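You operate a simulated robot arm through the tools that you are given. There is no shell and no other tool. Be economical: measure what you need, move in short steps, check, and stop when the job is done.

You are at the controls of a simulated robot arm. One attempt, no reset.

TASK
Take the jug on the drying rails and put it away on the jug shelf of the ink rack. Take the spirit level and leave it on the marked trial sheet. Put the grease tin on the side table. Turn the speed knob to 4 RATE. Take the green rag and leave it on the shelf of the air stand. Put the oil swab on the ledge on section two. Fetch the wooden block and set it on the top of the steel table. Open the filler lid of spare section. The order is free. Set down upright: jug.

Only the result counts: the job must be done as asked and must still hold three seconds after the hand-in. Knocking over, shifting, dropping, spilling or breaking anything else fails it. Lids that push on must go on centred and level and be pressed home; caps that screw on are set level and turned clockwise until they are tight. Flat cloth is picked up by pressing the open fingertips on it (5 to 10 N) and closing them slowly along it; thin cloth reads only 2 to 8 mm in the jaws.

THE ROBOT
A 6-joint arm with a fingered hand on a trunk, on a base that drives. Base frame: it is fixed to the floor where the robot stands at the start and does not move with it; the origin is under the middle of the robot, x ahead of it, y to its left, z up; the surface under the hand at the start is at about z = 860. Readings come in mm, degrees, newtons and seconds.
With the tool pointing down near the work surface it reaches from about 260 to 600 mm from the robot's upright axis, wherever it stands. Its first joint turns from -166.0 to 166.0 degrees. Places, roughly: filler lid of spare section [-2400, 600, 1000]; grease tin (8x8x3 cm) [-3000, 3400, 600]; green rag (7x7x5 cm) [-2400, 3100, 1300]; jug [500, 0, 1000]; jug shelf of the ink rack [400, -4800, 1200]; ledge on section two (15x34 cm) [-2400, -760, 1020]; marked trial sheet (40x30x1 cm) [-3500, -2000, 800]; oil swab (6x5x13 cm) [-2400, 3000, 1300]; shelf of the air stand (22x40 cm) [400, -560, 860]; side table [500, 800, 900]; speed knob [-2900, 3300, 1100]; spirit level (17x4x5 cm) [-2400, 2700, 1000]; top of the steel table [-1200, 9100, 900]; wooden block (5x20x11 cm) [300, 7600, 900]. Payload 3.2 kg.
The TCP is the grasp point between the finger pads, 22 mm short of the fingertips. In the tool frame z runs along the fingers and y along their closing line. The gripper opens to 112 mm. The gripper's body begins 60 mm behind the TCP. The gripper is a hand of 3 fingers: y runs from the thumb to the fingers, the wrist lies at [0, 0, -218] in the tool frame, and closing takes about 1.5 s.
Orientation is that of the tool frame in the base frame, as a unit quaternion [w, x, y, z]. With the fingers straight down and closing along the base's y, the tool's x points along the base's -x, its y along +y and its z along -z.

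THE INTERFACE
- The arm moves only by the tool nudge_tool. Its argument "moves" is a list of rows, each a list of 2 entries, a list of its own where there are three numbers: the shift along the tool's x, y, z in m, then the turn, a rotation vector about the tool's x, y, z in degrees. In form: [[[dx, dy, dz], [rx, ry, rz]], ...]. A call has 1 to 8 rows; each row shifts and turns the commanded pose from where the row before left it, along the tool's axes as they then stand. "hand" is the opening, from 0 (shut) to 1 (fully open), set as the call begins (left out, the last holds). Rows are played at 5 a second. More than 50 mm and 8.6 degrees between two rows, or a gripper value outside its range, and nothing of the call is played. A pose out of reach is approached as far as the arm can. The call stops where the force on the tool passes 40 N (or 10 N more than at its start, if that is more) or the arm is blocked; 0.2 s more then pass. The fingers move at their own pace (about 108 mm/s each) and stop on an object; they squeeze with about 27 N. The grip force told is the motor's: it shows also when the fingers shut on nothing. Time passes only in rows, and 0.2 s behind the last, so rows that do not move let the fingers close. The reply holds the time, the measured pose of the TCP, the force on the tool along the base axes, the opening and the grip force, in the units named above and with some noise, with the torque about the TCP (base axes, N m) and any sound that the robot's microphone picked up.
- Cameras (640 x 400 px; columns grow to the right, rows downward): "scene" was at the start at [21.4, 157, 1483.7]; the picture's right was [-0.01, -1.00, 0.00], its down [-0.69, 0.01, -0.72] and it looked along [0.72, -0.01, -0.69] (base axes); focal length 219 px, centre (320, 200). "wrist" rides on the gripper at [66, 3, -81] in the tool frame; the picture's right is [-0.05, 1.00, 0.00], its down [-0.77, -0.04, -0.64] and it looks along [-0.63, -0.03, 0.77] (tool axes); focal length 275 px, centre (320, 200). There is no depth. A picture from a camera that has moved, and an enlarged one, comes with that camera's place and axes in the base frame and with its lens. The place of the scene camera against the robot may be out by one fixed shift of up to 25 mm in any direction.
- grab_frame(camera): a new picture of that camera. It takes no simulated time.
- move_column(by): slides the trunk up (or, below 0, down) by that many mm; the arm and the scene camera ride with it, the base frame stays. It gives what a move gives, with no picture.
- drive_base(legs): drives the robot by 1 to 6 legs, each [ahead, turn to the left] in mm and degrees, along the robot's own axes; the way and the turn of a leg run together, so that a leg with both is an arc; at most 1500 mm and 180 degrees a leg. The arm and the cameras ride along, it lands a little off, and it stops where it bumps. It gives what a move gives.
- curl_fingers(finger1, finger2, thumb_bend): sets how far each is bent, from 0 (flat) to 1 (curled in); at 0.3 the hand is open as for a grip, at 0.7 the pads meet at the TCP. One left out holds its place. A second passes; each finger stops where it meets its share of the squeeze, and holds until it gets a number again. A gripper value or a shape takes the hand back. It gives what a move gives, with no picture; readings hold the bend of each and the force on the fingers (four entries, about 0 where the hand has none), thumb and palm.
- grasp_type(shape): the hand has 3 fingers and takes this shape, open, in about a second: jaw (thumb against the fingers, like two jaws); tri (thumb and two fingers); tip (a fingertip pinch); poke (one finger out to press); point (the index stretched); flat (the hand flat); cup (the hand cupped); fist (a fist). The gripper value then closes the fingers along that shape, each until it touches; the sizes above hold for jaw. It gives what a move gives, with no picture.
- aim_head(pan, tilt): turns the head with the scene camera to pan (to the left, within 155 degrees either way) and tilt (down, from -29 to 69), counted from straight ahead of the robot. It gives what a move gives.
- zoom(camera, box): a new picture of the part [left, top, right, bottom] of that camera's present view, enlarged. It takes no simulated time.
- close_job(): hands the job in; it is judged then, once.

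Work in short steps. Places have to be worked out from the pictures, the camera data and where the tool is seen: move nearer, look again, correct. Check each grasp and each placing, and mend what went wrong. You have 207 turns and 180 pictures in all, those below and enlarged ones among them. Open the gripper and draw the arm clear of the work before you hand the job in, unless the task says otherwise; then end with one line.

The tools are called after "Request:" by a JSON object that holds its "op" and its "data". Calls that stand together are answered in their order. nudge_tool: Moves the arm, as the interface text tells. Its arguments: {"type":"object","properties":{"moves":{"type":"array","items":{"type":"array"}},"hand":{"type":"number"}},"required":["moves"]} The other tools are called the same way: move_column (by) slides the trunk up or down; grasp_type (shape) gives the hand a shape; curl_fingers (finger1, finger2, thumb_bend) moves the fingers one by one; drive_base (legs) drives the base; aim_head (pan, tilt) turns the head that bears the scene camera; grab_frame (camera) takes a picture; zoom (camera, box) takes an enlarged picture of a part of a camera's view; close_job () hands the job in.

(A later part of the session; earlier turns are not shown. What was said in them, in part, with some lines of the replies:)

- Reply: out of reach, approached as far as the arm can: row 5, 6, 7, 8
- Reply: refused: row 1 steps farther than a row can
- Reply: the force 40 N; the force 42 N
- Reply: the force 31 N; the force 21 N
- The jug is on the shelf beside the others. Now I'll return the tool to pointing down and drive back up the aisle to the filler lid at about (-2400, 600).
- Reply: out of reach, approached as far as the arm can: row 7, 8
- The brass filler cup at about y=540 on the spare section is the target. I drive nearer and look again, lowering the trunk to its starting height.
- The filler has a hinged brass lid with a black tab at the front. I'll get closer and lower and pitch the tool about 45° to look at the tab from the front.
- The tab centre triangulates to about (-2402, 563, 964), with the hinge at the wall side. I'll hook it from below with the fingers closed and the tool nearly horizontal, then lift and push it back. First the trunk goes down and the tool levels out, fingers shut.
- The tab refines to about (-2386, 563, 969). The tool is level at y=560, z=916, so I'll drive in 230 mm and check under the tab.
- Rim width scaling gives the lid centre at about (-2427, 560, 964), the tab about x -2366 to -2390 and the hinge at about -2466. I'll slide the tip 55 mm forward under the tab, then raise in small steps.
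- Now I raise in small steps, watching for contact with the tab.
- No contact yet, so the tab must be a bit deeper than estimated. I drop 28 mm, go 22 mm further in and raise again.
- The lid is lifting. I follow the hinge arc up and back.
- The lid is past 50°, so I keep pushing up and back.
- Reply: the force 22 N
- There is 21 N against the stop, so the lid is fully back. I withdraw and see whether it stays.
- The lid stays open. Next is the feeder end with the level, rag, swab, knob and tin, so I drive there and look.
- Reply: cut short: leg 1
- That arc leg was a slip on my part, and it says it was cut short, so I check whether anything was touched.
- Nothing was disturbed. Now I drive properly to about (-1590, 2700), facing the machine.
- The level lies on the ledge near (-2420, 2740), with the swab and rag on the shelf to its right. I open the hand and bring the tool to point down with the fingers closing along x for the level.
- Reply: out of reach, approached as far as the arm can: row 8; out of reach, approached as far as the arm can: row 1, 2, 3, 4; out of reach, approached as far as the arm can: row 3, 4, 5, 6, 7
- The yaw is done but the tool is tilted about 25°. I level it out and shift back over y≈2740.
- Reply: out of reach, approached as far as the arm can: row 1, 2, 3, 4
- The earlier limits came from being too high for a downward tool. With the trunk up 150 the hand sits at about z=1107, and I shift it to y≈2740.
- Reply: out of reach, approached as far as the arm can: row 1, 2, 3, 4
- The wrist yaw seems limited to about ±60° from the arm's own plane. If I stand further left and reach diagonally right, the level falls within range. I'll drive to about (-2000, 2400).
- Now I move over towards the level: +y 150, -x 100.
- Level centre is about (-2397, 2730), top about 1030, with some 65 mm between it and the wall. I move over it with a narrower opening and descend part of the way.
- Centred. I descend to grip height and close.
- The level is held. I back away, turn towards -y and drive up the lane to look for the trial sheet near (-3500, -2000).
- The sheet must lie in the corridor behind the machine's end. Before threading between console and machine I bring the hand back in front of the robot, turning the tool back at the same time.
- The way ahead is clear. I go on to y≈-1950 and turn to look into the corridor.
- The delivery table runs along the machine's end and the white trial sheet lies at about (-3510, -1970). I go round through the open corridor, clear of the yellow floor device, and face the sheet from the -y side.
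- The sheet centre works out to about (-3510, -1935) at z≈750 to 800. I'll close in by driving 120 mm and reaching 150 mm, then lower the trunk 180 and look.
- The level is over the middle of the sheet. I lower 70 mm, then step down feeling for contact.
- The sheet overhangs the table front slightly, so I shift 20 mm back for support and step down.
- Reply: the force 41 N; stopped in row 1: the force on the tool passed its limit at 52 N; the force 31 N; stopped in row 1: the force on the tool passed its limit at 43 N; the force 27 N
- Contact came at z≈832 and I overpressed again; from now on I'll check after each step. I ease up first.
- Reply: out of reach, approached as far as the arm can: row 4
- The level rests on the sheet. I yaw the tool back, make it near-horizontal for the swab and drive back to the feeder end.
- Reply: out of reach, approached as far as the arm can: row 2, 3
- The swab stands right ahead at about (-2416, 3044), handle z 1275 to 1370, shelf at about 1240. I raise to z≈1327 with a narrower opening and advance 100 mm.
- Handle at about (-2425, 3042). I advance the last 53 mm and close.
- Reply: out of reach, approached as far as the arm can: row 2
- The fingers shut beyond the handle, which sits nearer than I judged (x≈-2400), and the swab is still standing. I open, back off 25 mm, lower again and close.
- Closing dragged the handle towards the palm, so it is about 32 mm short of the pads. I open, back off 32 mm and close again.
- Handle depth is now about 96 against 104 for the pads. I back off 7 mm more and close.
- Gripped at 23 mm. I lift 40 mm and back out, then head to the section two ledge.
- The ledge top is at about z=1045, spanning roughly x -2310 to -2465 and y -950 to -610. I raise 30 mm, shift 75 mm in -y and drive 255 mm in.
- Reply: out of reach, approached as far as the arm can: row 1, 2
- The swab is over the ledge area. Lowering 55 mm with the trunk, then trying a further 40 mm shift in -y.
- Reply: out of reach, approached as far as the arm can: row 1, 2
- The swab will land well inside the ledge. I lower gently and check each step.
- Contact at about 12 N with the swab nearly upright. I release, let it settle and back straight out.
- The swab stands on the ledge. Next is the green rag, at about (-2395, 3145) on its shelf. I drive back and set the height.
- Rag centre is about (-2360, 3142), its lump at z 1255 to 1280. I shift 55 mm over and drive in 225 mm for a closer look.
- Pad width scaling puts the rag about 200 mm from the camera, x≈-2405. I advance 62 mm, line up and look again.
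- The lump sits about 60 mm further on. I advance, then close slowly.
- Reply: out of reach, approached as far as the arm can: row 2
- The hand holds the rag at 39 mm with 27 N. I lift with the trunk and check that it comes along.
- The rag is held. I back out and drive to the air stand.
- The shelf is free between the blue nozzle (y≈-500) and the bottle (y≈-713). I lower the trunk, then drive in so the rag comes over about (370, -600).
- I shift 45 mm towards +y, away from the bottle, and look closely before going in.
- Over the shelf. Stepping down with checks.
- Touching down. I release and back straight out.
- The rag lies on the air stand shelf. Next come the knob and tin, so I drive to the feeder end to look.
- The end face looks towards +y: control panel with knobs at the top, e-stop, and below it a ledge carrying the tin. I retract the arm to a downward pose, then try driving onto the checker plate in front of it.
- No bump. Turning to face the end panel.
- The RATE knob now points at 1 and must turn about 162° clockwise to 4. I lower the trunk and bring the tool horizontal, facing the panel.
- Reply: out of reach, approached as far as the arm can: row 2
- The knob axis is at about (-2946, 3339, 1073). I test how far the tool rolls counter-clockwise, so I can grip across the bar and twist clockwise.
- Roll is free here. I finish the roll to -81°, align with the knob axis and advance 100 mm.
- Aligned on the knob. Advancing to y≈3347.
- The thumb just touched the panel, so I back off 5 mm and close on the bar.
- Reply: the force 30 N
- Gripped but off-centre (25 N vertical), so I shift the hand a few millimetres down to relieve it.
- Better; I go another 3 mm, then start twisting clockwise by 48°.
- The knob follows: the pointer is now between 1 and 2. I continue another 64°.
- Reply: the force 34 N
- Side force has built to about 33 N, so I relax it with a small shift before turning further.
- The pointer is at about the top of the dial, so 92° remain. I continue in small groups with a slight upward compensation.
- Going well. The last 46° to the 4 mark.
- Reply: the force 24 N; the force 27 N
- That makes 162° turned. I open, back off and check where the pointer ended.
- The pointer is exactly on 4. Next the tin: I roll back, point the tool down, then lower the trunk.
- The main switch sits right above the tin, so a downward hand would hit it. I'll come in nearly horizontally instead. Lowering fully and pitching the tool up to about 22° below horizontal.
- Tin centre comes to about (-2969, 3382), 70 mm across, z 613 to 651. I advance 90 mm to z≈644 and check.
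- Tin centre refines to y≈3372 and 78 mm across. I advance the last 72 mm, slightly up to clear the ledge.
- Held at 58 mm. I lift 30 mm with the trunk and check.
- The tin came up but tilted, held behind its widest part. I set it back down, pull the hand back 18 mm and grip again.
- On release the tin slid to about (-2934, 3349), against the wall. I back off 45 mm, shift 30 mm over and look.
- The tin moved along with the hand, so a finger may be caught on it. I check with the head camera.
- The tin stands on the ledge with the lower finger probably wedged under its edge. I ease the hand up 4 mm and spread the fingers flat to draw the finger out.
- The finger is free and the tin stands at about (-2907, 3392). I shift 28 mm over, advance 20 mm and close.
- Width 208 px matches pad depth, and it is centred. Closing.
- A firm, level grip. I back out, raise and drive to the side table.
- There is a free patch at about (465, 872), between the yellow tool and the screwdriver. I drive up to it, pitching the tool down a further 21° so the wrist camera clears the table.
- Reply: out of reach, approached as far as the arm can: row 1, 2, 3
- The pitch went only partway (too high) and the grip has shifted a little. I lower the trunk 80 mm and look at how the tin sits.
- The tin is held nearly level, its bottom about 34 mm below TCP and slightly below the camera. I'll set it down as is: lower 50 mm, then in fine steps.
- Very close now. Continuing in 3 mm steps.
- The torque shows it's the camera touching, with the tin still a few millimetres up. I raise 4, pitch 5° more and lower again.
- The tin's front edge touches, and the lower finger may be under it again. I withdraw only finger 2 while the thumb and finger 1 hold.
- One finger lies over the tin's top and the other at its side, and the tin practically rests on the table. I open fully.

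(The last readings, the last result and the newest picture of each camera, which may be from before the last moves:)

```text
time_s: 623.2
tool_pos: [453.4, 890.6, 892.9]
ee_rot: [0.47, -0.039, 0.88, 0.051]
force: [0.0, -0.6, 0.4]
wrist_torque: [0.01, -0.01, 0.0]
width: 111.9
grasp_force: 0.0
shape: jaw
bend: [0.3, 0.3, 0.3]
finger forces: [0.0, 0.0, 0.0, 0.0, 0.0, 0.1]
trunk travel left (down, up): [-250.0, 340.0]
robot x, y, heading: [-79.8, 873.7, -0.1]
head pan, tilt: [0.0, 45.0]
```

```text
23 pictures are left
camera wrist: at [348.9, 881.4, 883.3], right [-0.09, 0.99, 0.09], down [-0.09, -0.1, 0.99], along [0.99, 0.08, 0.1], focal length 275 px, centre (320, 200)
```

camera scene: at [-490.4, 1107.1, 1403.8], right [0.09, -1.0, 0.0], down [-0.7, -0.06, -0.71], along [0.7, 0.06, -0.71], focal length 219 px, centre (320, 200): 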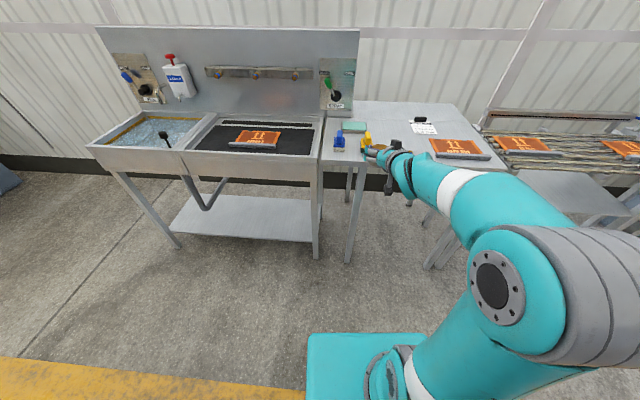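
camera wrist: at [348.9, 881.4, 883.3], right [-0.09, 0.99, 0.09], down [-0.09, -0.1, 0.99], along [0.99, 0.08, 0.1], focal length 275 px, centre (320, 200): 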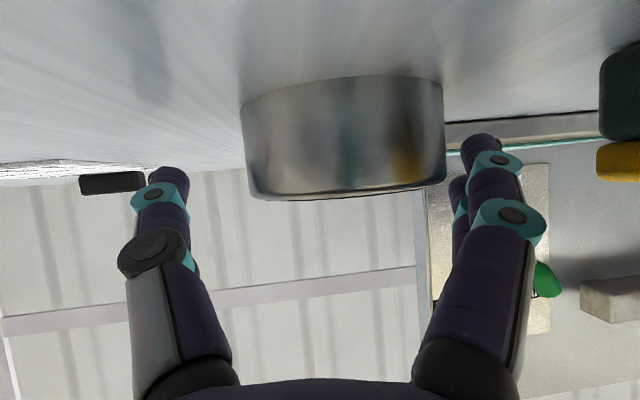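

Released cleanly. I raise 60 mm to clear the screwdriver, then back away.

Request:
{"op": "move_column", "data": {"by": 70}}

Request:
{"op": "drive_base", "data": {"legs": [[-450, 0]]}}

Request:
{"op": "zoom", "data": {"camera": "scene", "box": [260, 60, 520, 240]}}

```text
time_s: 624.3
tool_pos: [452.4, 889.8, 962.8]
ee_rot: [0.471, -0.039, 0.88, 0.051]
force: [-0.3, -0.4, -0.7]
wrist_torque: [0.03, 0.02, 0.03]
width: 111.8
grasp_force: 0.0
shape: jaw
bend: [0.3, 0.3, 0.3]
finger forces: [0.0, 0.0, 0.0, 0.0, 0.0, 0.0]
trunk travel left (down, up): [-320.0, 270.0]
robot x, y, heading: [-83.9, 874.5, -0.1]
head pan, tilt: [0.0, 45.0]
```

```text
time_s: 627.0
tool_pos: [0.3, 897.8, 962.8]
ee_rot: [0.469, -0.05, 0.88, 0.057]
force: [0.1, 0.2, -0.1]
wrist_torque: [-0.02, 0.03, 0.02]
width: 111.9
grasp_force: 0.1
shape: jaw
bend: [0.3, 0.3, 0.3]
finger forces: [0.0, 0.0, 0.0, 0.0, 0.0, 0.1]
trunk travel left (down, up): [-320.0, 270.0]
robot x, y, heading: [-534.3, 872.3, 0.9]
head pan, tilt: [0.0, 45.0]
```

```text
2.22 times, centred on (390, 150) of scene
camera zoom: at [-519.3, 1028.6, 1301.8], right [0.02, -1.0, 0.0], down [-0.71, -0.02, -0.71], along [0.71, 0.02, -0.71], focal length 487 px, centre (164, 311)
```

zoom: 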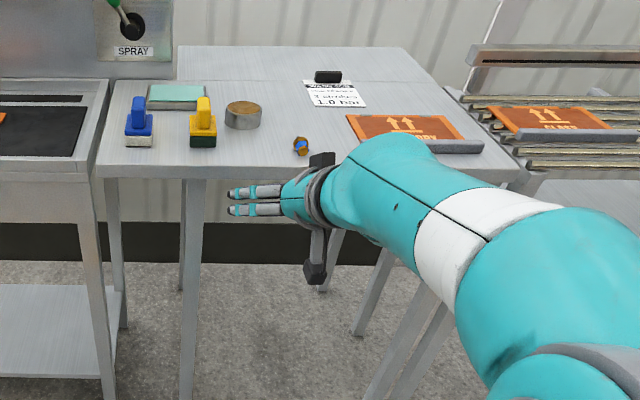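

The tin stands on the side table. The last job is the wooden block at (300, 7600), so I drive up the aisle.

Request:
{"op": "drive_base", "data": {"legs": [[0, 89], [1500, 0], [1500, 0], [1500, 0], [1500, 0], [600, 0]]}}

Request:
{"op": "aim_head", "data": {"pan": -70, "tilt": 30}}

Request:
{"op": "grab_frame", "data": {"camera": "scene"}}

```text
time_s: 662.6
tool_pos: [-572.8, 8051.9, 962.8]
ee_rot: [-0.299, 0.646, -0.599, -0.367]
force: [-0.4, 0.4, -0.7]
wrist_torque: [0.02, 0.0, 0.0]
width: 112.2
grasp_force: 0.0
shape: jaw
bend: [0.3, 0.3, 0.3]
finger forces: [0.0, 0.0, 0.1, 0.0, 0.0, 0.0]
trunk travel left (down, up): [-320.0, 270.0]
robot x, y, heading: [-566.8, 7510.5, 89.5]
head pan, tilt: [0.0, 45.0]
```

```text
time_s: 664.0
tool_pos: [-572.6, 8050.0, 963.4]
ee_rot: [-0.298, 0.646, -0.599, -0.367]
force: [-0.7, -0.8, 0.1]
wrist_torque: [0.03, 0.0, 0.04]
width: 111.8
grasp_force: 0.2
shape: jaw
bend: [0.3, 0.3, 0.3]
finger forces: [0.0, 0.0, 0.1, 0.0, 0.1, 0.2]
trunk travel left (down, up): [-320.0, 270.0]
robot x, y, heading: [-563.1, 7516.4, 89.2]
head pan, tilt: [-70.0, 30.0]
```

```text
21 pictures are left
camera scene: at [-646.9, 7478.8, 1324.4], right [0.33, -0.94, 0.0], down [-0.47, -0.16, -0.87], along [0.82, 0.28, -0.5], focal length 219 px, centre (320, 200)
```

scene: 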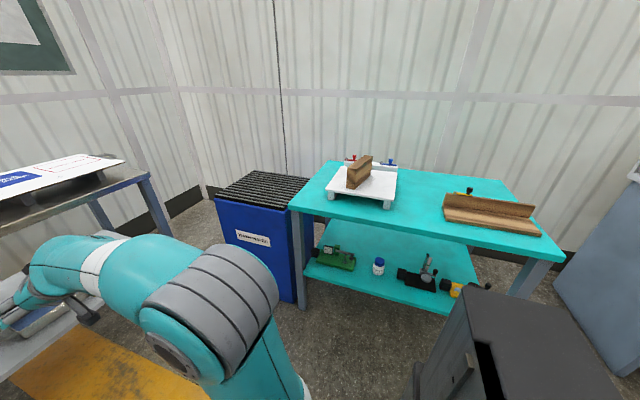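

Request:
{"op": "zoom", "data": {"camera": "scene", "box": [300, 140, 460, 240]}}

```text
4.00 times, centred on (380, 190) of scene
camera zoom: at [-646.9, 7478.8, 1324.4], right [0.33, -0.94, 0.0], down [-0.47, -0.16, -0.87], along [0.82, 0.28, -0.5], focal length 877 px, centre (80, 240)
```

zoom: 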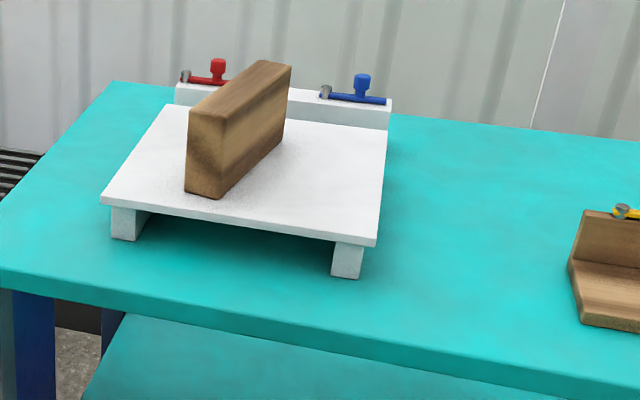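

The block (5 thick, 20 long, 11 tall) stands on the white tray, centred at about (292, 7598), its long axis at about -15°. I raise the hand and move the robot to about (-290, 7735), heading -14°, so the fingers close across its thickness.

Request:
{"op": "move_column", "data": {"by": 200}}

Request:
{"op": "drive_base", "data": {"legs": [[0, -50.5], [350, 0], [0, -53]]}}

Request:
{"op": "grab_frame", "data": {"camera": "wrist"}}

```text
time_s: 666.2
tool_pos: [-572.6, 8050.4, 1163.2]
ee_rot: [-0.299, 0.646, -0.599, -0.367]
force: [0.1, 0.3, 0.1]
wrist_torque: [0.01, 0.03, 0.01]
width: 112.0
grasp_force: 0.0
shape: jaw
bend: [0.3, 0.3, 0.3]
finger forces: [0.0, 0.1, 0.0, 0.1, 0.1, 0.1]
trunk travel left (down, up): [-520.0, 70.0]
robot x, y, heading: [-564.8, 7514.7, 89.2]
head pan, tilt: [-70.0, 30.0]
```

```text
time_s: 673.1
tool_pos: [227.4, 7592.7, 1164.0]
ee_rot: [0.473, 0.083, 0.877, -0.014]
force: [0.0, 0.3, 0.1]
wrist_torque: [-0.04, 0.0, 0.01]
width: 111.8
grasp_force: 0.1
shape: jaw
bend: [0.3, 0.3, 0.3]
finger forces: [0.0, 0.0, 0.0, 0.0, 0.1, 0.0]
trunk travel left (down, up): [-520.0, 70.0]
robot x, y, heading: [-293.3, 7725.0, -16.2]
head pan, tilt: [-70.0, 30.0]
```

```text
19 pictures are left
camera wrist: at [126.2, 7612.8, 1153.3], right [0.19, 0.98, 0.09], down [-0.12, -0.07, 0.99], along [0.98, -0.2, 0.1], focal length 275 px, centre (320, 200)
```

wrist: 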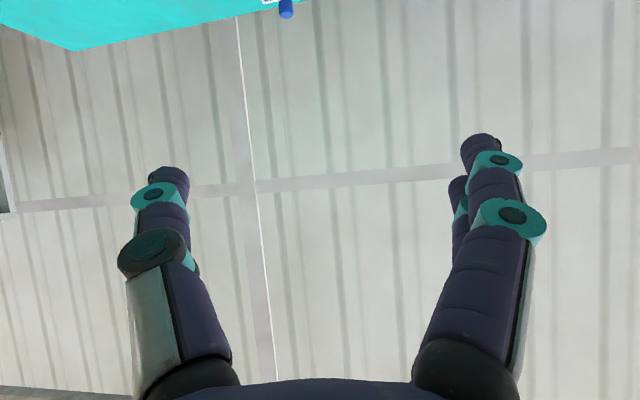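

Request:
{"op": "aim_head", "data": {"pan": -10, "tilt": 45}}

Request:
{"op": "grab_frame", "data": {"camera": "scene"}}

```text
time_s: 674.4
tool_pos: [227.4, 7591.5, 1163.5]
ee_rot: [0.474, 0.084, 0.876, -0.015]
force: [0.1, 0.1, 0.2]
wrist_torque: [0.01, 0.03, 0.02]
width: 111.7
grasp_force: 0.0
shape: jaw
bend: [0.3, 0.3, 0.3]
finger forces: [0.0, 0.0, 0.0, 0.0, 0.0, 0.0]
trunk travel left (down, up): [-520.0, 70.0]
robot x, y, heading: [-292.2, 7729.5, -16.3]
head pan, tilt: [-10.0, 45.0]
```

```text
18 pictures are left
camera scene: at [-230.6, 7858.9, 1501.8], right [-0.44, -0.9, 0.0], down [-0.63, 0.31, -0.71], along [0.63, -0.31, -0.71], focal length 219 px, centre (320, 200)
```

scene: 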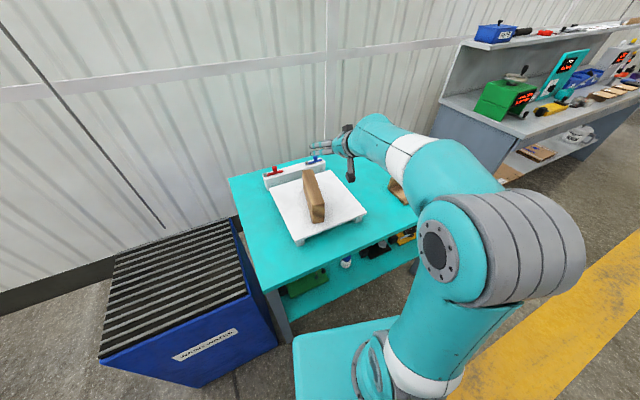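

The two head views disagree in height, so I want a wrist view. I retract 150 mm while tipping the tool down to about 76° to see the block from above.

Request:
{"op": "nudge_tool", "data": {"moves": [[[0.0166, 0, -0.025], [0, 8.5, 0]], [[0.02, 0, -0.0223], [0, 8.5, 0]], [[0.0231, 0, -0.019], [0, 8.5, 0]], [[0.0257, 0, -0.0155], [0, 8.5, 0]], [[0.0277, 0, -0.0115], [0, 8.5, 0]]]}}

Request:
{"op": "grab_frame", "data": {"camera": "wrist"}}

```text
time_s: 675.6
tool_pos: [80.9, 7616.1, 1164.0]
ee_rot: [0.122, 0.084, 0.989, 0.016]
force: [-0.2, 0.7, 0.3]
wrist_torque: [-0.01, -0.01, 0.02]
width: 112.0
grasp_force: 0.0
shape: jaw
bend: [0.3, 0.3, 0.3]
finger forces: [0.0, 0.1, 0.0, 0.0, 0.0, 0.0]
trunk travel left (down, up): [-520.0, 70.0]
robot x, y, heading: [-293.8, 7725.8, -16.1]
head pan, tilt: [-10.0, 45.0]
```

```text
17 pictures are left
camera wrist: at [-1.6, 7629.5, 1227.2], right [0.21, 0.98, 0.06], down [0.58, -0.17, 0.8], along [0.79, -0.13, -0.6], focal length 275 px, centre (320, 200)
```

wrist: 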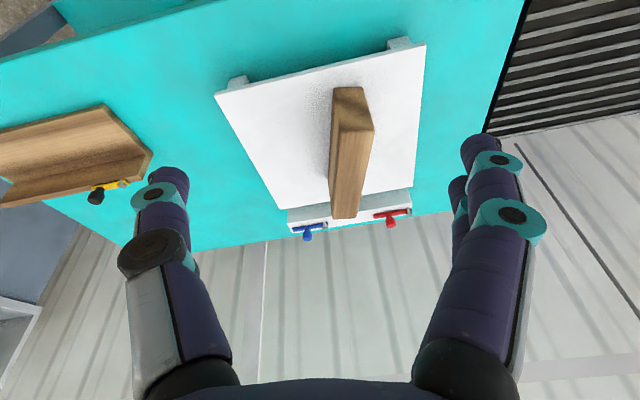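

Now it's consistent: the block's top is at z≈955, running from (224, 7644) to (420, 7604), centre (322, 7624). I drive 70 mm closer and reach over the centre.

Request:
{"op": "drive_base", "data": {"legs": [[70, 0]]}}

Request:
{"op": "nudge_tool", "data": {"moves": [[[-0.0405, 0.0137, 0.0107], [0, 0, 0]], [[-0.0405, 0.0137, 0.0107], [0, 0, 0]], [[-0.0405, 0.0137, 0.0107], [0, 0, 0]], [[-0.0405, 0.0137, 0.0107], [0, 0, 0]]]}}

Request:
{"op": "grab_frame", "data": {"camera": "wrist"}}

```text
time_s: 676.6
tool_pos: [147.5, 7598.6, 1163.3]
ee_rot: [0.122, 0.083, 0.989, 0.016]
force: [-0.5, -0.6, -0.8]
wrist_torque: [-0.01, 0.03, 0.02]
width: 111.8
grasp_force: 0.0
shape: jaw
bend: [0.3, 0.3, 0.3]
finger forces: [0.0, 0.1, 0.0, 0.1, 0.1, 0.0]
trunk travel left (down, up): [-520.0, 70.0]
robot x, y, heading: [-225.2, 7709.4, -16.1]
head pan, tilt: [-10.0, 45.0]
```

```text
time_s: 677.6
tool_pos: [322.2, 7624.4, 1160.5]
ee_rot: [0.121, 0.084, 0.989, 0.016]
force: [-1.6, 0.0, -0.2]
wrist_torque: [0.01, 0.04, 0.02]
width: 112.1
grasp_force: 0.0
shape: jaw
bend: [0.3, 0.3, 0.3]
finger forces: [0.0, 0.0, 0.0, 0.0, 0.1, 0.0]
trunk travel left (down, up): [-520.0, 70.0]
robot x, y, heading: [-225.0, 7707.1, -16.1]
head pan, tilt: [-10.0, 45.0]
```

```text
16 pictures are left
camera wrist: at [239.3, 7637.9, 1223.1], right [0.2, 0.98, 0.06], down [0.58, -0.17, 0.8], along [0.79, -0.13, -0.6], focal length 275 px, centre (320, 200)
```

wrist: 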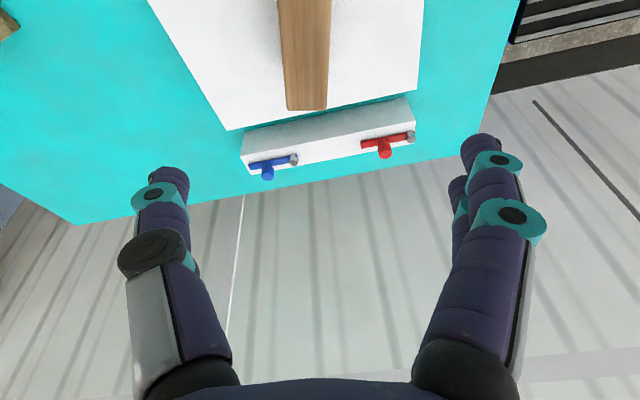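

The block centreline passes exactly under the TCP. I lower in two stages and close.

Request:
{"op": "move_column", "data": {"by": -175}}

Request:
{"op": "move_column", "data": {"by": -62}}

Request:
{"op": "nudge_tool", "data": {"hand": 0, "moves": [[[0, 0, 0], [0, 0, 0]], [[0, 0, 0], [0, 0, 0]], [[0, 0, 0], [0, 0, 0]], [[0, 0, 0], [0, 0, 0]], [[0, 0, 0], [0, 0, 0]], [[0, 0, 0], [0, 0, 0]], [[0, 0, 0], [0, 0, 0]]]}}

Request:
{"op": "move_column", "data": {"by": 40}}

Request:
{"op": "grab_frame", "data": {"camera": "wrist"}}

```text
time_s: 679.6
tool_pos: [320.5, 7625.6, 985.9]
ee_rot: [0.123, 0.082, 0.989, 0.017]
force: [0.3, -0.2, -0.4]
wrist_torque: [0.0, 0.0, 0.03]
width: 111.8
grasp_force: 0.1
shape: jaw
bend: [0.3, 0.3, 0.3]
finger forces: [0.0, 0.0, 0.0, 0.0, 0.0, 0.0]
trunk travel left (down, up): [-345.0, 245.0]
robot x, y, heading: [-226.4, 7707.1, -16.0]
head pan, tilt: [-10.0, 45.0]
```

```text
time_s: 680.6
tool_pos: [319.7, 7624.5, 923.7]
ee_rot: [0.123, 0.082, 0.989, 0.017]
force: [0.4, 0.6, -0.3]
wrist_torque: [-0.01, -0.01, 0.03]
width: 111.9
grasp_force: 0.0
shape: jaw
bend: [0.3, 0.3, 0.3]
finger forces: [0.0, 0.1, 0.0, 0.0, 0.1, 0.0]
trunk travel left (down, up): [-283.0, 307.0]
robot x, y, heading: [-228.4, 7710.3, -16.1]
head pan, tilt: [-10.0, 45.0]
```

```text
time_s: 682.2
tool_pos: [320.3, 7624.7, 924.5]
ee_rot: [0.123, 0.082, 0.989, 0.015]
force: [-0.1, 0.4, 0.0]
wrist_torque: [-0.04, 0.0, -0.05]
width: 38.7
grasp_force: 27.1
shape: jaw
bend: [0.73, 0.74, 0.7]
finger forces: [12.4, 12.2, 0.0, 0.0, 24.5, 0.0]
trunk travel left (down, up): [-283.0, 307.0]
robot x, y, heading: [-226.7, 7704.4, -16.1]
head pan, tilt: [-10.0, 45.0]
```

```text
time_s: 683.0
tool_pos: [321.2, 7624.9, 963.8]
ee_rot: [0.123, 0.082, 0.989, 0.017]
force: [-0.4, 0.1, -4.0]
wrist_torque: [0.0, -0.04, 0.0]
width: 38.7
grasp_force: 27.0
shape: jaw
bend: [0.73, 0.74, 0.7]
finger forces: [12.3, 12.1, 0.0, 0.1, 24.5, 0.0]
trunk travel left (down, up): [-323.0, 267.0]
robot x, y, heading: [-227.4, 7710.7, -16.2]
head pan, tilt: [-10.0, 45.0]
```

```text
15 pictures are left
camera wrist: at [238.0, 7637.8, 1027.0], right [0.2, 0.98, 0.06], down [0.58, -0.17, 0.8], along [0.79, -0.13, -0.6], focal length 275 px, centre (320, 200)
```

wrist: 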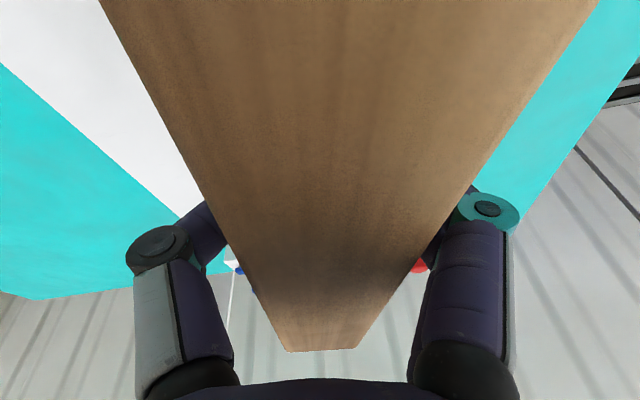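

The block is held level. I raise it, back away and drive round to face the steel table.

Request:
{"op": "move_column", "data": {"by": 190}}

Request:
{"op": "drive_base", "data": {"legs": [[-480, 0], [0, 164], [570, 0], [0, -58]]}}

Request:
{"op": "aim_head", "data": {"pan": 0, "tilt": 30}}

Request:
{"op": "grab_frame", "data": {"camera": "scene"}}

```text
time_s: 685.1
tool_pos: [320.4, 7624.6, 1154.2]
ee_rot: [0.122, 0.082, 0.989, 0.017]
force: [-0.6, -1.1, -2.9]
wrist_torque: [0.01, -0.01, -0.01]
width: 39.0
grasp_force: 26.6
shape: jaw
bend: [0.73, 0.74, 0.7]
finger forces: [12.3, 12.1, 0.0, 0.0, 24.6, 0.0]
trunk travel left (down, up): [-513.0, 77.0]
robot x, y, heading: [-224.7, 7707.9, -16.1]
head pan, tilt: [-10.0, 45.0]
```

```text
time_s: 700.2
tool_pos: [-1209.8, 8706.4, 1154.6]
ee_rot: [-0.063, 0.723, -0.68, -0.106]
force: [-0.1, -0.1, -2.5]
wrist_torque: [0.0, 0.0, -0.01]
width: 38.8
grasp_force: 27.1
shape: jaw
bend: [0.73, 0.74, 0.7]
finger forces: [12.3, 12.3, 0.1, 0.0, 24.5, 0.1]
trunk travel left (down, up): [-513.0, 77.0]
robot x, y, heading: [-1167.4, 8155.0, 87.4]
head pan, tilt: [-10.0, 45.0]
```

```text
time_s: 701.0
tool_pos: [-1211.2, 8707.0, 1154.5]
ee_rot: [-0.063, 0.723, -0.679, -0.105]
force: [-0.2, -0.1, -3.4]
wrist_torque: [-0.02, -0.01, -0.01]
width: 38.7
grasp_force: 26.8
shape: jaw
bend: [0.73, 0.74, 0.7]
finger forces: [12.3, 12.2, 0.0, 0.0, 24.5, 0.0]
trunk travel left (down, up): [-513.0, 77.0]
robot x, y, heading: [-1165.1, 8157.1, 87.0]
head pan, tilt: [0.0, 30.0]
```

```text
14 pictures are left
camera scene: at [-1332.6, 8186.7, 1517.3], right [1.0, -0.05, 0.0], down [-0.03, -0.5, -0.87], along [0.04, 0.86, -0.5], focal length 219 px, centre (320, 200)
```

scene: 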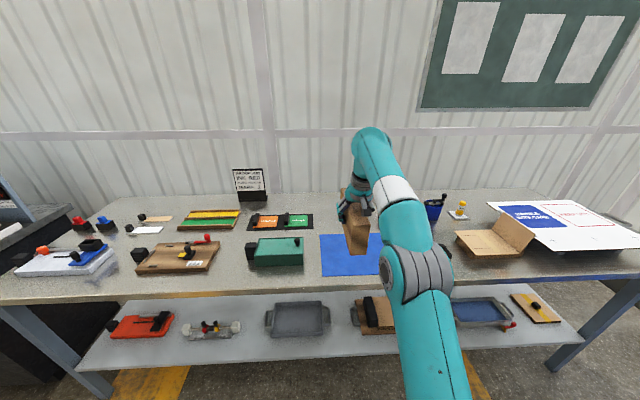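

Request:
{"op": "zoom", "data": {"camera": "scene", "box": [230, 165, 530, 295]}}

```text
2.13 times, centred on (380, 230) of scene
camera zoom: at [-1332.6, 8186.7, 1517.3], right [1.0, -0.05, 0.0], down [-0.03, -0.5, -0.87], along [0.04, 0.86, -0.5], focal length 468 px, centre (192, 136)
```

zoom: 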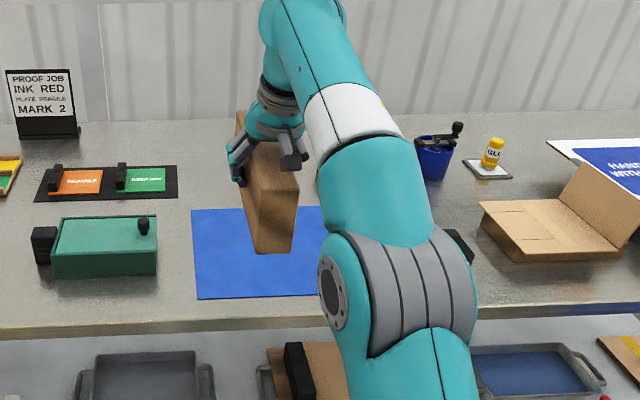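

The back zone needs more reach than is safe. The strip right of the blue mat (x≈-920) is hidden behind the arm, so I shift the robot 250 mm to the right to see it.

Request:
{"op": "drive_base", "data": {"legs": [[0, -88], [250, 0], [0, 90]]}}

Request:
{"op": "aim_head", "data": {"pan": -5, "tilt": 35}}

Request:
{"op": "zoom", "data": {"camera": "scene", "box": [190, 110, 490, 290]}}

```text
time_s: 710.3
tool_pos: [-974.6, 8705.2, 1154.0]
ee_rot: [-0.061, 0.735, -0.666, -0.107]
force: [0.5, 0.7, -3.0]
wrist_torque: [-0.02, 0.0, 0.02]
width: 38.5
grasp_force: 27.1
shape: jaw
bend: [0.73, 0.74, 0.7]
finger forces: [12.2, 12.1, 0.0, 0.0, 24.4, 0.1]
trunk travel left (down, up): [-513.0, 77.0]
robot x, y, heading: [-909.2, 8154.7, 89.1]
head pan, tilt: [0.0, 30.0]
```

```text
time_s: 711.0
tool_pos: [-974.7, 8704.4, 1154.8]
ee_rot: [-0.061, 0.735, -0.666, -0.107]
force: [0.0, 0.1, -4.0]
wrist_torque: [-0.03, 0.01, -0.04]
width: 38.9
grasp_force: 27.1
shape: jaw
bend: [0.73, 0.74, 0.7]
finger forces: [12.3, 12.2, 0.1, 0.1, 24.4, 0.0]
trunk travel left (down, up): [-513.0, 77.0]
robot x, y, heading: [-915.0, 8153.9, 89.2]
head pan, tilt: [-5.0, 35.0]
```

```text
2.13 times, centred on (340, 200) of scene
camera zoom: at [-1070.9, 8178.9, 1509.6], right [0.99, -0.1, 0.0], down [-0.06, -0.57, -0.82], along [0.08, 0.81, -0.57], focal length 468 px, centre (277, 200)
```

zoom: 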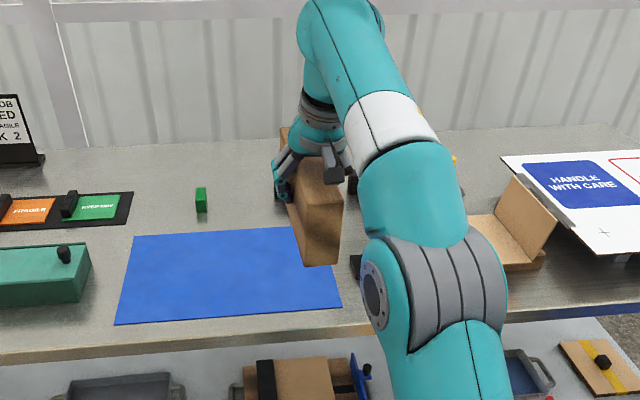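

Free steel lies behind the mat around (-1000, 9050). I drive 190 mm closer, raise the trunk fully for reach, then lower and extend the arm.

Request:
{"op": "move_column", "data": {"by": 77}}

Request:
{"op": "drive_base", "data": {"legs": [[190, 0]]}}

Request:
{"op": "nudge_tool", "data": {"moves": [[[0.0114, -0.0025, 0.046], [0, 0, 0]], [[0.0114, -0.0025, 0.046], [0, 0, 0]], [[0.0114, -0.0025, 0.046], [0, 0, 0]], [[0.0114, -0.0025, 0.046], [0, 0, 0]], [[-0.0459, -0.005, 0.011], [0, 0, 0]], [[-0.0459, -0.005, 0.011], [0, 0, 0]]]}}

Request:
{"op": "zoom", "data": {"camera": "scene", "box": [190, 110, 490, 290]}}

```text
time_s: 712.1
tool_pos: [-974.5, 8706.0, 1231.6]
ee_rot: [-0.062, 0.735, -0.667, -0.106]
force: [0.0, 0.8, -2.3]
wrist_torque: [-0.03, 0.02, 0.02]
width: 38.7
grasp_force: 27.4
shape: jaw
bend: [0.73, 0.74, 0.7]
finger forces: [12.2, 12.3, 0.1, 0.1, 24.3, 0.0]
trunk travel left (down, up): [-590.0, 0.0]
robot x, y, heading: [-911.3, 8155.7, 88.9]
head pan, tilt: [-5.0, 35.0]
```

```text
time_s: 713.6
tool_pos: [-970.1, 8890.0, 1230.8]
ee_rot: [-0.061, 0.734, -0.667, -0.107]
force: [-0.1, 0.5, -2.9]
wrist_torque: [-0.05, 0.04, -0.01]
width: 38.6
grasp_force: 26.7
shape: jaw
bend: [0.73, 0.74, 0.7]
finger forces: [12.3, 12.3, 0.0, 0.0, 24.5, 0.0]
trunk travel left (down, up): [-590.0, 0.0]
robot x, y, heading: [-914.2, 8342.0, 89.0]
head pan, tilt: [-5.0, 35.0]
```

```text
time_s: 715.0
tool_pos: [-970.8, 8982.4, 1036.6]
ee_rot: [-0.06, 0.735, -0.668, -0.105]
force: [-0.3, 0.0, -2.2]
wrist_torque: [-0.06, -0.02, -0.01]
width: 38.4
grasp_force: 26.9
shape: jaw
bend: [0.73, 0.74, 0.7]
finger forces: [12.3, 12.2, 0.0, 0.0, 24.6, 0.0]
trunk travel left (down, up): [-590.0, 0.0]
robot x, y, heading: [-908.1, 8340.6, 89.0]
head pan, tilt: [-5.0, 35.0]
```

```text
2.13 times, centred on (340, 200) of scene
camera zoom: at [-1067.8, 8364.3, 1586.6], right [0.99, -0.1, 0.0], down [-0.06, -0.57, -0.82], along [0.09, 0.81, -0.57], focal length 468 px, centre (277, 200)
```

zoom: 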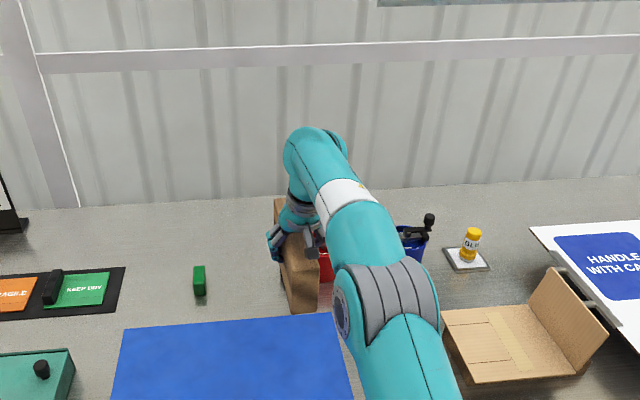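

A red cup stands just right of the block and a small green object left of it at x≈-1175, so I centre between them at x≈-1045. I turn the base 6.5° left and creep forward 75 mm to clear the mat.

Request:
{"op": "drive_base", "data": {"legs": [[0, 6.5], [40, 0]]}}

Request:
{"op": "drive_base", "data": {"legs": [[35, 0]]}}

Request:
{"op": "zoom", "data": {"camera": "scene", "box": [190, 110, 490, 290]}}

```text
time_s: 716.5
tool_pos: [-1048.0, 9011.3, 1038.0]
ee_rot: [-0.055, 0.771, -0.625, -0.11]
force: [1.2, 0.5, -3.2]
wrist_torque: [-0.06, 0.0, 0.0]
width: 38.5
grasp_force: 26.3
shape: jaw
bend: [0.73, 0.74, 0.7]
finger forces: [12.3, 12.3, 0.1, 0.0, 24.5, 0.0]
trunk travel left (down, up): [-590.0, 0.0]
robot x, y, heading: [-912.5, 8379.1, 95.2]
head pan, tilt: [-5.0, 35.0]
```

```text
time_s: 717.3
tool_pos: [-1051.1, 9048.1, 1037.5]
ee_rot: [-0.055, 0.77, -0.626, -0.11]
force: [-0.3, 0.5, -2.8]
wrist_torque: [-0.04, 0.0, -0.03]
width: 38.4
grasp_force: 26.7
shape: jaw
bend: [0.73, 0.74, 0.7]
finger forces: [12.3, 12.3, 0.1, 0.0, 24.5, 0.0]
trunk travel left (down, up): [-590.0, 0.0]
robot x, y, heading: [-915.1, 8415.4, 95.4]
head pan, tilt: [-5.0, 35.0]
```

```text
2.13 times, centred on (340, 200) of scene
camera zoom: at [-1077.7, 8422.1, 1586.5], right [1.0, 0.01, 0.0], down [0.0, -0.57, -0.82], along [-0.01, 0.82, -0.57], focal length 468 px, centre (277, 200)
```

zoom: 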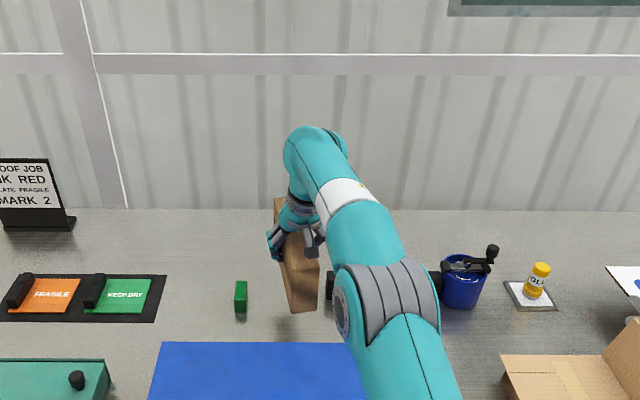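

No bump. I go a touch further left and 28 mm further forward so the block sits centred in the gap and off the mat.

Request:
{"op": "drive_base", "data": {"legs": [[0, 1.8], [28, 0]]}}

Request:
{"op": "move_column", "data": {"by": -60}}

Request:
{"op": "zoom", "data": {"camera": "scene", "box": [270, 150, 420, 250]}}

```text
time_s: 718.5
tool_pos: [-1073.1, 9070.7, 1037.0]
ee_rot: [-0.053, 0.781, -0.612, -0.111]
force: [-0.3, -0.1, -2.4]
wrist_torque: [-0.01, -0.04, 0.03]
width: 38.2
grasp_force: 26.7
shape: jaw
bend: [0.73, 0.74, 0.7]
finger forces: [12.3, 12.3, 0.0, 0.1, 24.6, 0.0]
trunk travel left (down, up): [-590.0, 0.0]
robot x, y, heading: [-919.2, 8440.6, 97.2]
head pan, tilt: [-5.0, 35.0]
```

```text
time_s: 719.5
tool_pos: [-1073.7, 9069.6, 977.9]
ee_rot: [-0.053, 0.781, -0.613, -0.11]
force: [-0.2, 0.4, -2.6]
wrist_torque: [-0.02, 0.02, 0.03]
width: 38.5
grasp_force: 26.7
shape: jaw
bend: [0.73, 0.74, 0.7]
finger forces: [12.4, 12.3, 0.0, 0.0, 24.5, 0.1]
trunk travel left (down, up): [-530.0, 60.0]
robot x, y, heading: [-917.4, 8445.1, 97.1]
head pan, tilt: [-5.0, 35.0]
```

```text
4.00 times, centred on (345, 200) of scene
camera zoom: at [-1081.2, 8442.5, 1526.6], right [1.0, 0.04, 0.0], down [0.02, -0.57, -0.82], along [-0.03, 0.82, -0.57], focal length 877 px, centre (220, 200)
```

zoom: 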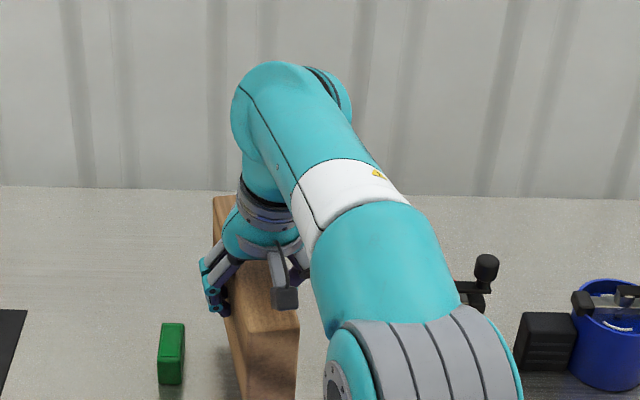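

There are clear gaps on both sides. Stepping down until contact.

Request:
{"op": "move_column", "data": {"by": -12}}

Request:
{"op": "move_column", "data": {"by": -6}}

Request:
{"op": "move_column", "data": {"by": -5}}

```text
time_s: 720.1
tool_pos: [-1073.6, 9069.5, 966.5]
ee_rot: [-0.053, 0.781, -0.612, -0.111]
force: [-0.1, 0.2, -2.9]
wrist_torque: [-0.03, 0.01, -0.04]
width: 38.4
grasp_force: 27.1
shape: jaw
bend: [0.73, 0.74, 0.7]
finger forces: [12.4, 12.3, 0.0, 0.0, 24.6, 0.0]
trunk travel left (down, up): [-518.0, 72.0]
robot x, y, heading: [-920.2, 8441.4, 97.1]
head pan, tilt: [-5.0, 35.0]
```

```text
time_s: 720.7
tool_pos: [-1073.9, 9070.3, 961.2]
ee_rot: [-0.053, 0.781, -0.613, -0.111]
force: [1.1, 0.1, -3.6]
wrist_torque: [-0.01, 0.01, -0.02]
width: 38.5
grasp_force: 26.9
shape: jaw
bend: [0.73, 0.74, 0.7]
finger forces: [12.3, 12.4, 0.0, 0.0, 24.6, 0.0]
trunk travel left (down, up): [-512.0, 78.0]
robot x, y, heading: [-919.3, 8442.9, 97.0]
head pan, tilt: [-5.0, 35.0]
```

```text
time_s: 721.2
tool_pos: [-1073.2, 9069.3, 955.7]
ee_rot: [-0.053, 0.781, -0.612, -0.111]
force: [0.0, -0.5, -2.5]
wrist_torque: [0.0, 0.0, 0.01]
width: 38.4
grasp_force: 26.8
shape: jaw
bend: [0.73, 0.74, 0.7]
finger forces: [12.3, 12.3, 0.0, 0.0, 24.5, 0.0]
trunk travel left (down, up): [-507.0, 83.0]
robot x, y, heading: [-919.2, 8441.9, 97.3]
head pan, tilt: [-5.0, 35.0]
```

Request:
{"op": "move_column", "data": {"by": -5}}

Request:
{"op": "move_column", "data": {"by": -4}}

Request:
{"op": "move_column", "data": {"by": -3}}

Request:
{"op": "zoom", "data": {"camera": "scene", "box": [290, 180, 390, 270]}}

```text
time_s: 721.8
tool_pos: [-1073.4, 9068.9, 949.0]
ee_rot: [-0.054, 0.781, -0.613, -0.111]
force: [0.4, -0.7, -3.1]
wrist_torque: [-0.01, -0.03, -0.01]
width: 38.2
grasp_force: 26.3
shape: jaw
bend: [0.73, 0.74, 0.7]
finger forces: [12.3, 12.3, 0.0, 0.0, 24.6, 0.0]
trunk travel left (down, up): [-502.0, 88.0]
robot x, y, heading: [-923.2, 8437.2, 97.3]
head pan, tilt: [-5.0, 35.0]
```

```text
time_s: 722.3
tool_pos: [-1073.4, 9070.7, 946.7]
ee_rot: [-0.053, 0.781, -0.612, -0.111]
force: [0.2, 0.4, -2.3]
wrist_torque: [-0.02, 0.03, -0.03]
width: 38.6
grasp_force: 26.8
shape: jaw
bend: [0.73, 0.74, 0.7]
finger forces: [12.3, 12.3, 0.0, 0.1, 24.7, 0.1]
trunk travel left (down, up): [-498.0, 92.0]
robot x, y, heading: [-922.2, 8443.0, 97.3]
head pan, tilt: [-5.0, 35.0]
```

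```text
time_s: 722.8
tool_pos: [-1073.5, 9070.1, 943.5]
ee_rot: [-0.053, 0.781, -0.613, -0.111]
force: [-1.2, 0.6, -3.1]
wrist_torque: [-0.03, 0.0, 0.0]
width: 38.8
grasp_force: 27.1
shape: jaw
bend: [0.73, 0.74, 0.7]
finger forces: [12.3, 12.3, 0.0, 0.0, 24.6, 0.0]
trunk travel left (down, up): [-495.0, 95.0]
robot x, y, heading: [-921.6, 8444.7, 97.1]
head pan, tilt: [-5.0, 35.0]
```

```text
4.44 times, centred on (340, 225) of scene
camera zoom: at [-1081.3, 8442.6, 1491.6], right [1.0, 0.04, 0.0], down [0.02, -0.57, -0.82], along [-0.03, 0.82, -0.57], focal length 974 px, centre (231, 89)
```

zoom: 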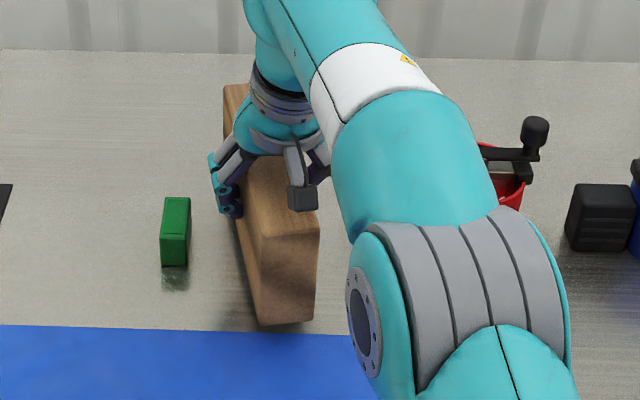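

The near end would land right at the mat's edge, so I move 15 mm further before the final lowering.

Request:
{"op": "drive_base", "data": {"legs": [[18, 0]]}}

Request:
{"op": "move_column", "data": {"by": -4}}

Request:
{"op": "move_column", "data": {"by": -3}}

Request:
{"op": "move_column", "data": {"by": -3}}

```text
time_s: 723.6
tool_pos: [-1076.9, 9087.9, 942.9]
ee_rot: [-0.053, 0.781, -0.612, -0.11]
force: [-0.5, 0.1, -3.1]
wrist_torque: [-0.01, 0.01, 0.03]
width: 38.5
grasp_force: 27.3
shape: jaw
bend: [0.73, 0.74, 0.7]
finger forces: [12.3, 12.4, 0.0, 0.0, 24.5, 0.0]
trunk travel left (down, up): [-495.0, 95.0]
robot x, y, heading: [-921.5, 8463.5, 97.4]
head pan, tilt: [-5.0, 35.0]
```

```text
time_s: 724.1
tool_pos: [-1077.1, 9087.0, 939.2]
ee_rot: [-0.054, 0.78, -0.613, -0.11]
force: [-0.1, -0.4, -3.0]
wrist_torque: [0.0, 0.02, 0.02]
width: 38.6
grasp_force: 26.3
shape: jaw
bend: [0.73, 0.74, 0.7]
finger forces: [12.3, 12.3, 0.0, 0.0, 24.5, 0.0]
trunk travel left (down, up): [-491.0, 99.0]
robot x, y, heading: [-923.6, 8461.4, 97.3]
head pan, tilt: [-5.0, 35.0]
```

```text
time_s: 724.6
tool_pos: [-1077.6, 9087.6, 936.8]
ee_rot: [-0.053, 0.781, -0.612, -0.112]
force: [-0.6, -0.3, -2.9]
wrist_torque: [-0.03, 0.01, 0.04]
width: 38.8
grasp_force: 26.9
shape: jaw
bend: [0.73, 0.74, 0.7]
finger forces: [12.3, 12.3, 0.0, 0.1, 24.7, 0.0]
trunk travel left (down, up): [-488.0, 102.0]
robot x, y, heading: [-921.4, 8458.9, 97.2]
head pan, tilt: [-5.0, 35.0]
```

```text
time_s: 725.2
tool_pos: [-1076.6, 9088.3, 933.3]
ee_rot: [-0.053, 0.78, -0.613, -0.111]
force: [-0.4, -0.4, -2.7]
wrist_torque: [-0.02, 0.03, 0.03]
width: 38.3
grasp_force: 27.2
shape: jaw
bend: [0.73, 0.74, 0.7]
finger forces: [12.3, 12.2, 0.0, 0.0, 24.6, 0.0]
trunk travel left (down, up): [-485.0, 105.0]
robot x, y, heading: [-922.9, 8461.5, 97.5]
head pan, tilt: [-5.0, 35.0]
```

Request:
{"op": "move_column", "data": {"by": -4}}

Request:
{"op": "move_column", "data": {"by": -3}}

Request:
{"op": "move_column", "data": {"by": -2}}

```text
time_s: 725.7
tool_pos: [-1076.5, 9087.9, 929.7]
ee_rot: [-0.054, 0.781, -0.613, -0.112]
force: [0.0, -0.4, -2.8]
wrist_torque: [-0.04, -0.02, 0.03]
width: 38.7
grasp_force: 27.4
shape: jaw
bend: [0.73, 0.74, 0.7]
finger forces: [12.3, 12.3, 0.0, 0.0, 24.6, 0.0]
trunk travel left (down, up): [-481.0, 109.0]
robot x, y, heading: [-919.1, 8462.1, 97.1]
head pan, tilt: [-5.0, 35.0]
```

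```text
time_s: 726.2
tool_pos: [-1075.4, 9088.6, 927.5]
ee_rot: [-0.054, 0.781, -0.613, -0.111]
force: [-0.2, 0.2, -3.7]
wrist_torque: [-0.01, -0.02, 0.01]
width: 38.3
grasp_force: 27.5
shape: jaw
bend: [0.73, 0.74, 0.7]
finger forces: [12.2, 12.3, 0.0, 0.0, 24.6, 0.1]
trunk travel left (down, up): [-478.0, 112.0]
robot x, y, heading: [-920.7, 8461.9, 97.2]
head pan, tilt: [-5.0, 35.0]
```

```text
time_s: 726.7
tool_pos: [-1077.2, 9088.2, 923.6]
ee_rot: [-0.053, 0.781, -0.612, -0.111]
force: [-0.1, 0.3, -2.7]
wrist_torque: [-0.01, 0.0, 0.0]
width: 38.2
grasp_force: 26.9
shape: jaw
bend: [0.73, 0.74, 0.7]
finger forces: [12.3, 12.3, 0.0, 0.1, 24.5, 0.0]
trunk travel left (down, up): [-476.0, 114.0]
robot x, y, heading: [-923.7, 8457.1, 97.2]
head pan, tilt: [-5.0, 35.0]
```

Request:
{"op": "move_column", "data": {"by": -4}}

Request:
{"op": "move_column", "data": {"by": -4}}

Request:
{"op": "zoom", "data": {"camera": "scene", "box": [290, 170, 390, 260]}}

```text
time_s: 727.3
tool_pos: [-1076.8, 9086.3, 924.0]
ee_rot: [-0.055, 0.781, -0.612, -0.113]
force: [-0.3, 3.2, 13.5]
wrist_torque: [0.1, -0.01, -0.01]
width: 38.9
grasp_force: 26.9
shape: jaw
bend: [0.73, 0.74, 0.7]
finger forces: [13.8, 13.8, 0.0, 0.1, 27.2, 0.1]
trunk travel left (down, up): [-472.0, 118.0]
robot x, y, heading: [-919.4, 8460.3, 97.0]
head pan, tilt: [-5.0, 35.0]
```

```text
time_s: 727.8
tool_pos: [-1076.4, 9085.9, 920.4]
ee_rot: [-0.055, 0.78, -0.613, -0.115]
force: [-2.3, 11.0, 36.3]
wrist_torque: [0.27, 0.05, -0.05]
width: 39.7
grasp_force: 27.4
shape: jaw
bend: [0.74, 0.74, 0.71]
finger forces: [15.4, 15.3, 0.1, 0.0, 31.2, 0.0]
trunk travel left (down, up): [-468.0, 122.0]
robot x, y, heading: [-923.4, 8458.1, 97.6]
head pan, tilt: [-5.0, 35.0]
```

```text
4.44 times, centred on (340, 215) of scene
camera zoom: at [-1082.7, 8457.5, 1465.1], right [1.0, 0.04, 0.0], down [0.02, -0.57, -0.82], along [-0.03, 0.82, -0.57], focal length 974 px, centre (231, 133)
```

zoom: 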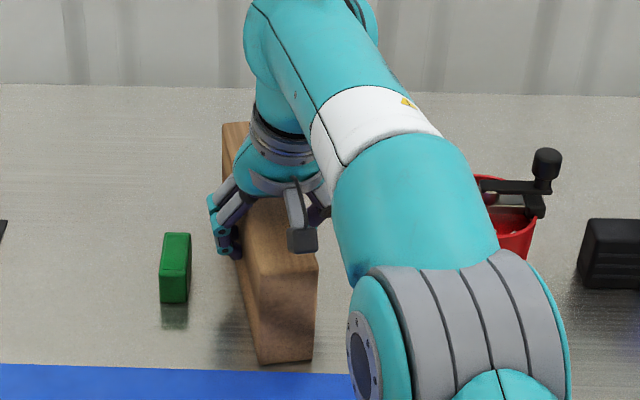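

The block is down on bare steel, just behind the mat, pressed at 36 N. I ease up 6 mm to unload it, then release.

Request:
{"op": "move_column", "data": {"by": 5}}

```text
time_s: 728.3
tool_pos: [-1075.9, 9086.3, 921.3]
ee_rot: [-0.052, 0.781, -0.612, -0.11]
force: [-0.8, 4.1, 21.3]
wrist_torque: [0.13, 0.06, -0.02]
width: 40.2
grasp_force: 27.6
shape: jaw
bend: [0.74, 0.74, 0.71]
finger forces: [15.2, 14.9, 0.0, 0.0, 30.3, 0.0]
trunk travel left (down, up): [-473.0, 117.0]
robot x, y, heading: [-923.8, 8460.9, 97.3]
head pan, tilt: [-5.0, 35.0]
```

Request:
{"op": "move_column", "data": {"by": 4}}

Request:
{"op": "nudge_tool", "data": {"hand": 0.75, "moves": [[[0, 0, 0], [0, 0, 0]], [[0, 0, 0], [0, 0, 0]], [[0, 0, 0], [0, 0, 0]], [[0, 0, 0], [0, 0, 0]], [[0, 0, 0], [0, 0, 0]]]}}

Request:
{"op": "move_column", "data": {"by": 200}}

Request:
{"op": "drive_base", "data": {"legs": [[-500, 0]]}}

Request:
{"op": "grab_frame", "data": {"camera": "scene"}}

```text
time_s: 728.9
tool_pos: [-1075.6, 9086.4, 923.3]
ee_rot: [-0.052, 0.781, -0.613, -0.109]
force: [0.5, -1.2, -1.1]
wrist_torque: [0.01, -0.04, 0.04]
width: 39.6
grasp_force: 26.6
shape: jaw
bend: [0.74, 0.74, 0.71]
finger forces: [13.1, 13.5, 0.0, 0.0, 26.5, 0.1]
trunk travel left (down, up): [-477.0, 113.0]
robot x, y, heading: [-926.3, 8461.6, 97.3]
head pan, tilt: [-5.0, 35.0]
```

```text
time_s: 730.1
tool_pos: [-1076.4, 9087.1, 925.6]
ee_rot: [-0.053, 0.78, -0.613, -0.111]
force: [0.6, -0.1, -0.4]
wrist_torque: [-0.01, 0.01, 0.02]
width: 83.9
grasp_force: 0.1
shape: jaw
bend: [0.64, 0.64, 0.6]
finger forces: [0.0, 0.0, 0.0, 0.0, 0.1, 0.1]
trunk travel left (down, up): [-477.0, 113.0]
robot x, y, heading: [-922.4, 8460.3, 97.4]
head pan, tilt: [-5.0, 35.0]
```

```text
time_s: 731.5
tool_pos: [-1078.1, 9087.6, 1038.9]
ee_rot: [-0.053, 0.781, -0.612, -0.111]
force: [-0.2, -0.2, -0.1]
wrist_torque: [0.01, -0.01, -0.04]
width: 83.6
grasp_force: 0.0
shape: jaw
bend: [0.64, 0.64, 0.6]
finger forces: [0.0, 0.0, 0.0, 0.0, 0.1, 0.1]
out of reach, approached as far as the arm can: row 1
trunk travel left (down, up): [-590.0, 0.0]
robot x, y, heading: [-923.5, 8459.9, 97.3]
head pan, tilt: [-5.0, 35.0]
```

```text
time_s: 734.5
tool_pos: [-1013.7, 8589.5, 1038.9]
ee_rot: [-0.053, 0.781, -0.612, -0.111]
force: [0.2, -0.2, 0.8]
wrist_torque: [0.02, -0.02, -0.01]
width: 83.8
grasp_force: 0.1
shape: jaw
bend: [0.64, 0.64, 0.6]
finger forces: [0.0, 0.0, 0.1, 0.0, 0.0, 0.0]
trunk travel left (down, up): [-590.0, 0.0]
robot x, y, heading: [-855.4, 7964.5, 97.7]
head pan, tilt: [-5.0, 35.0]
```

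```text
6 pictures are left
camera scene: at [-1019.4, 7962.0, 1586.6], right [1.0, 0.04, 0.0], down [0.02, -0.57, -0.82], along [-0.03, 0.82, -0.57], focal length 219 px, centre (320, 200)
```

scene: 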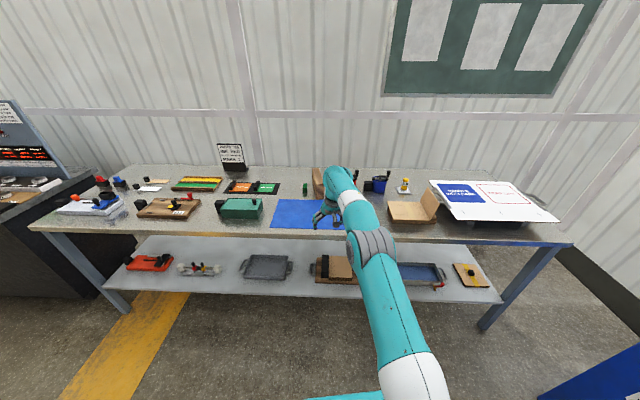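

The block stands on the steel table and nothing else has moved. All eight jobs are done and the arm is clear, so I open the hand fully and hand in.

Request:
{"op": "nudge_tool", "data": {"hand": 1, "moves": [[[0, 0, 0], [0, 0, 0]], [[0, 0, 0], [0, 0, 0]], [[0, 0, 0], [0, 0, 0]]]}}

Request:
{"op": "close_job", "data": {}}

```text
time_s: 735.2
tool_pos: [-1013.7, 8589.7, 1038.4]
ee_rot: [-0.054, 0.782, -0.612, -0.111]
force: [0.1, 0.3, 0.3]
wrist_torque: [-0.02, -0.03, 0.03]
width: 112.0
grasp_force: 0.1
shape: jaw
bend: [0.3, 0.3, 0.3]
finger forces: [0.0, 0.0, 0.1, 0.0, 0.0, 0.0]
trunk travel left (down, up): [-590.0, 0.0]
robot x, y, heading: [-856.0, 7962.0, 97.6]
head pan, tilt: [-5.0, 35.0]
```

```text
The job is handed in.
```

All eight parts of the job were carried out and handed in: the jug, level, tin, rag, swab and block are placed (jug upright), the speed knob is at 4 RATE and the filler lid is open; the verdict was not shown.
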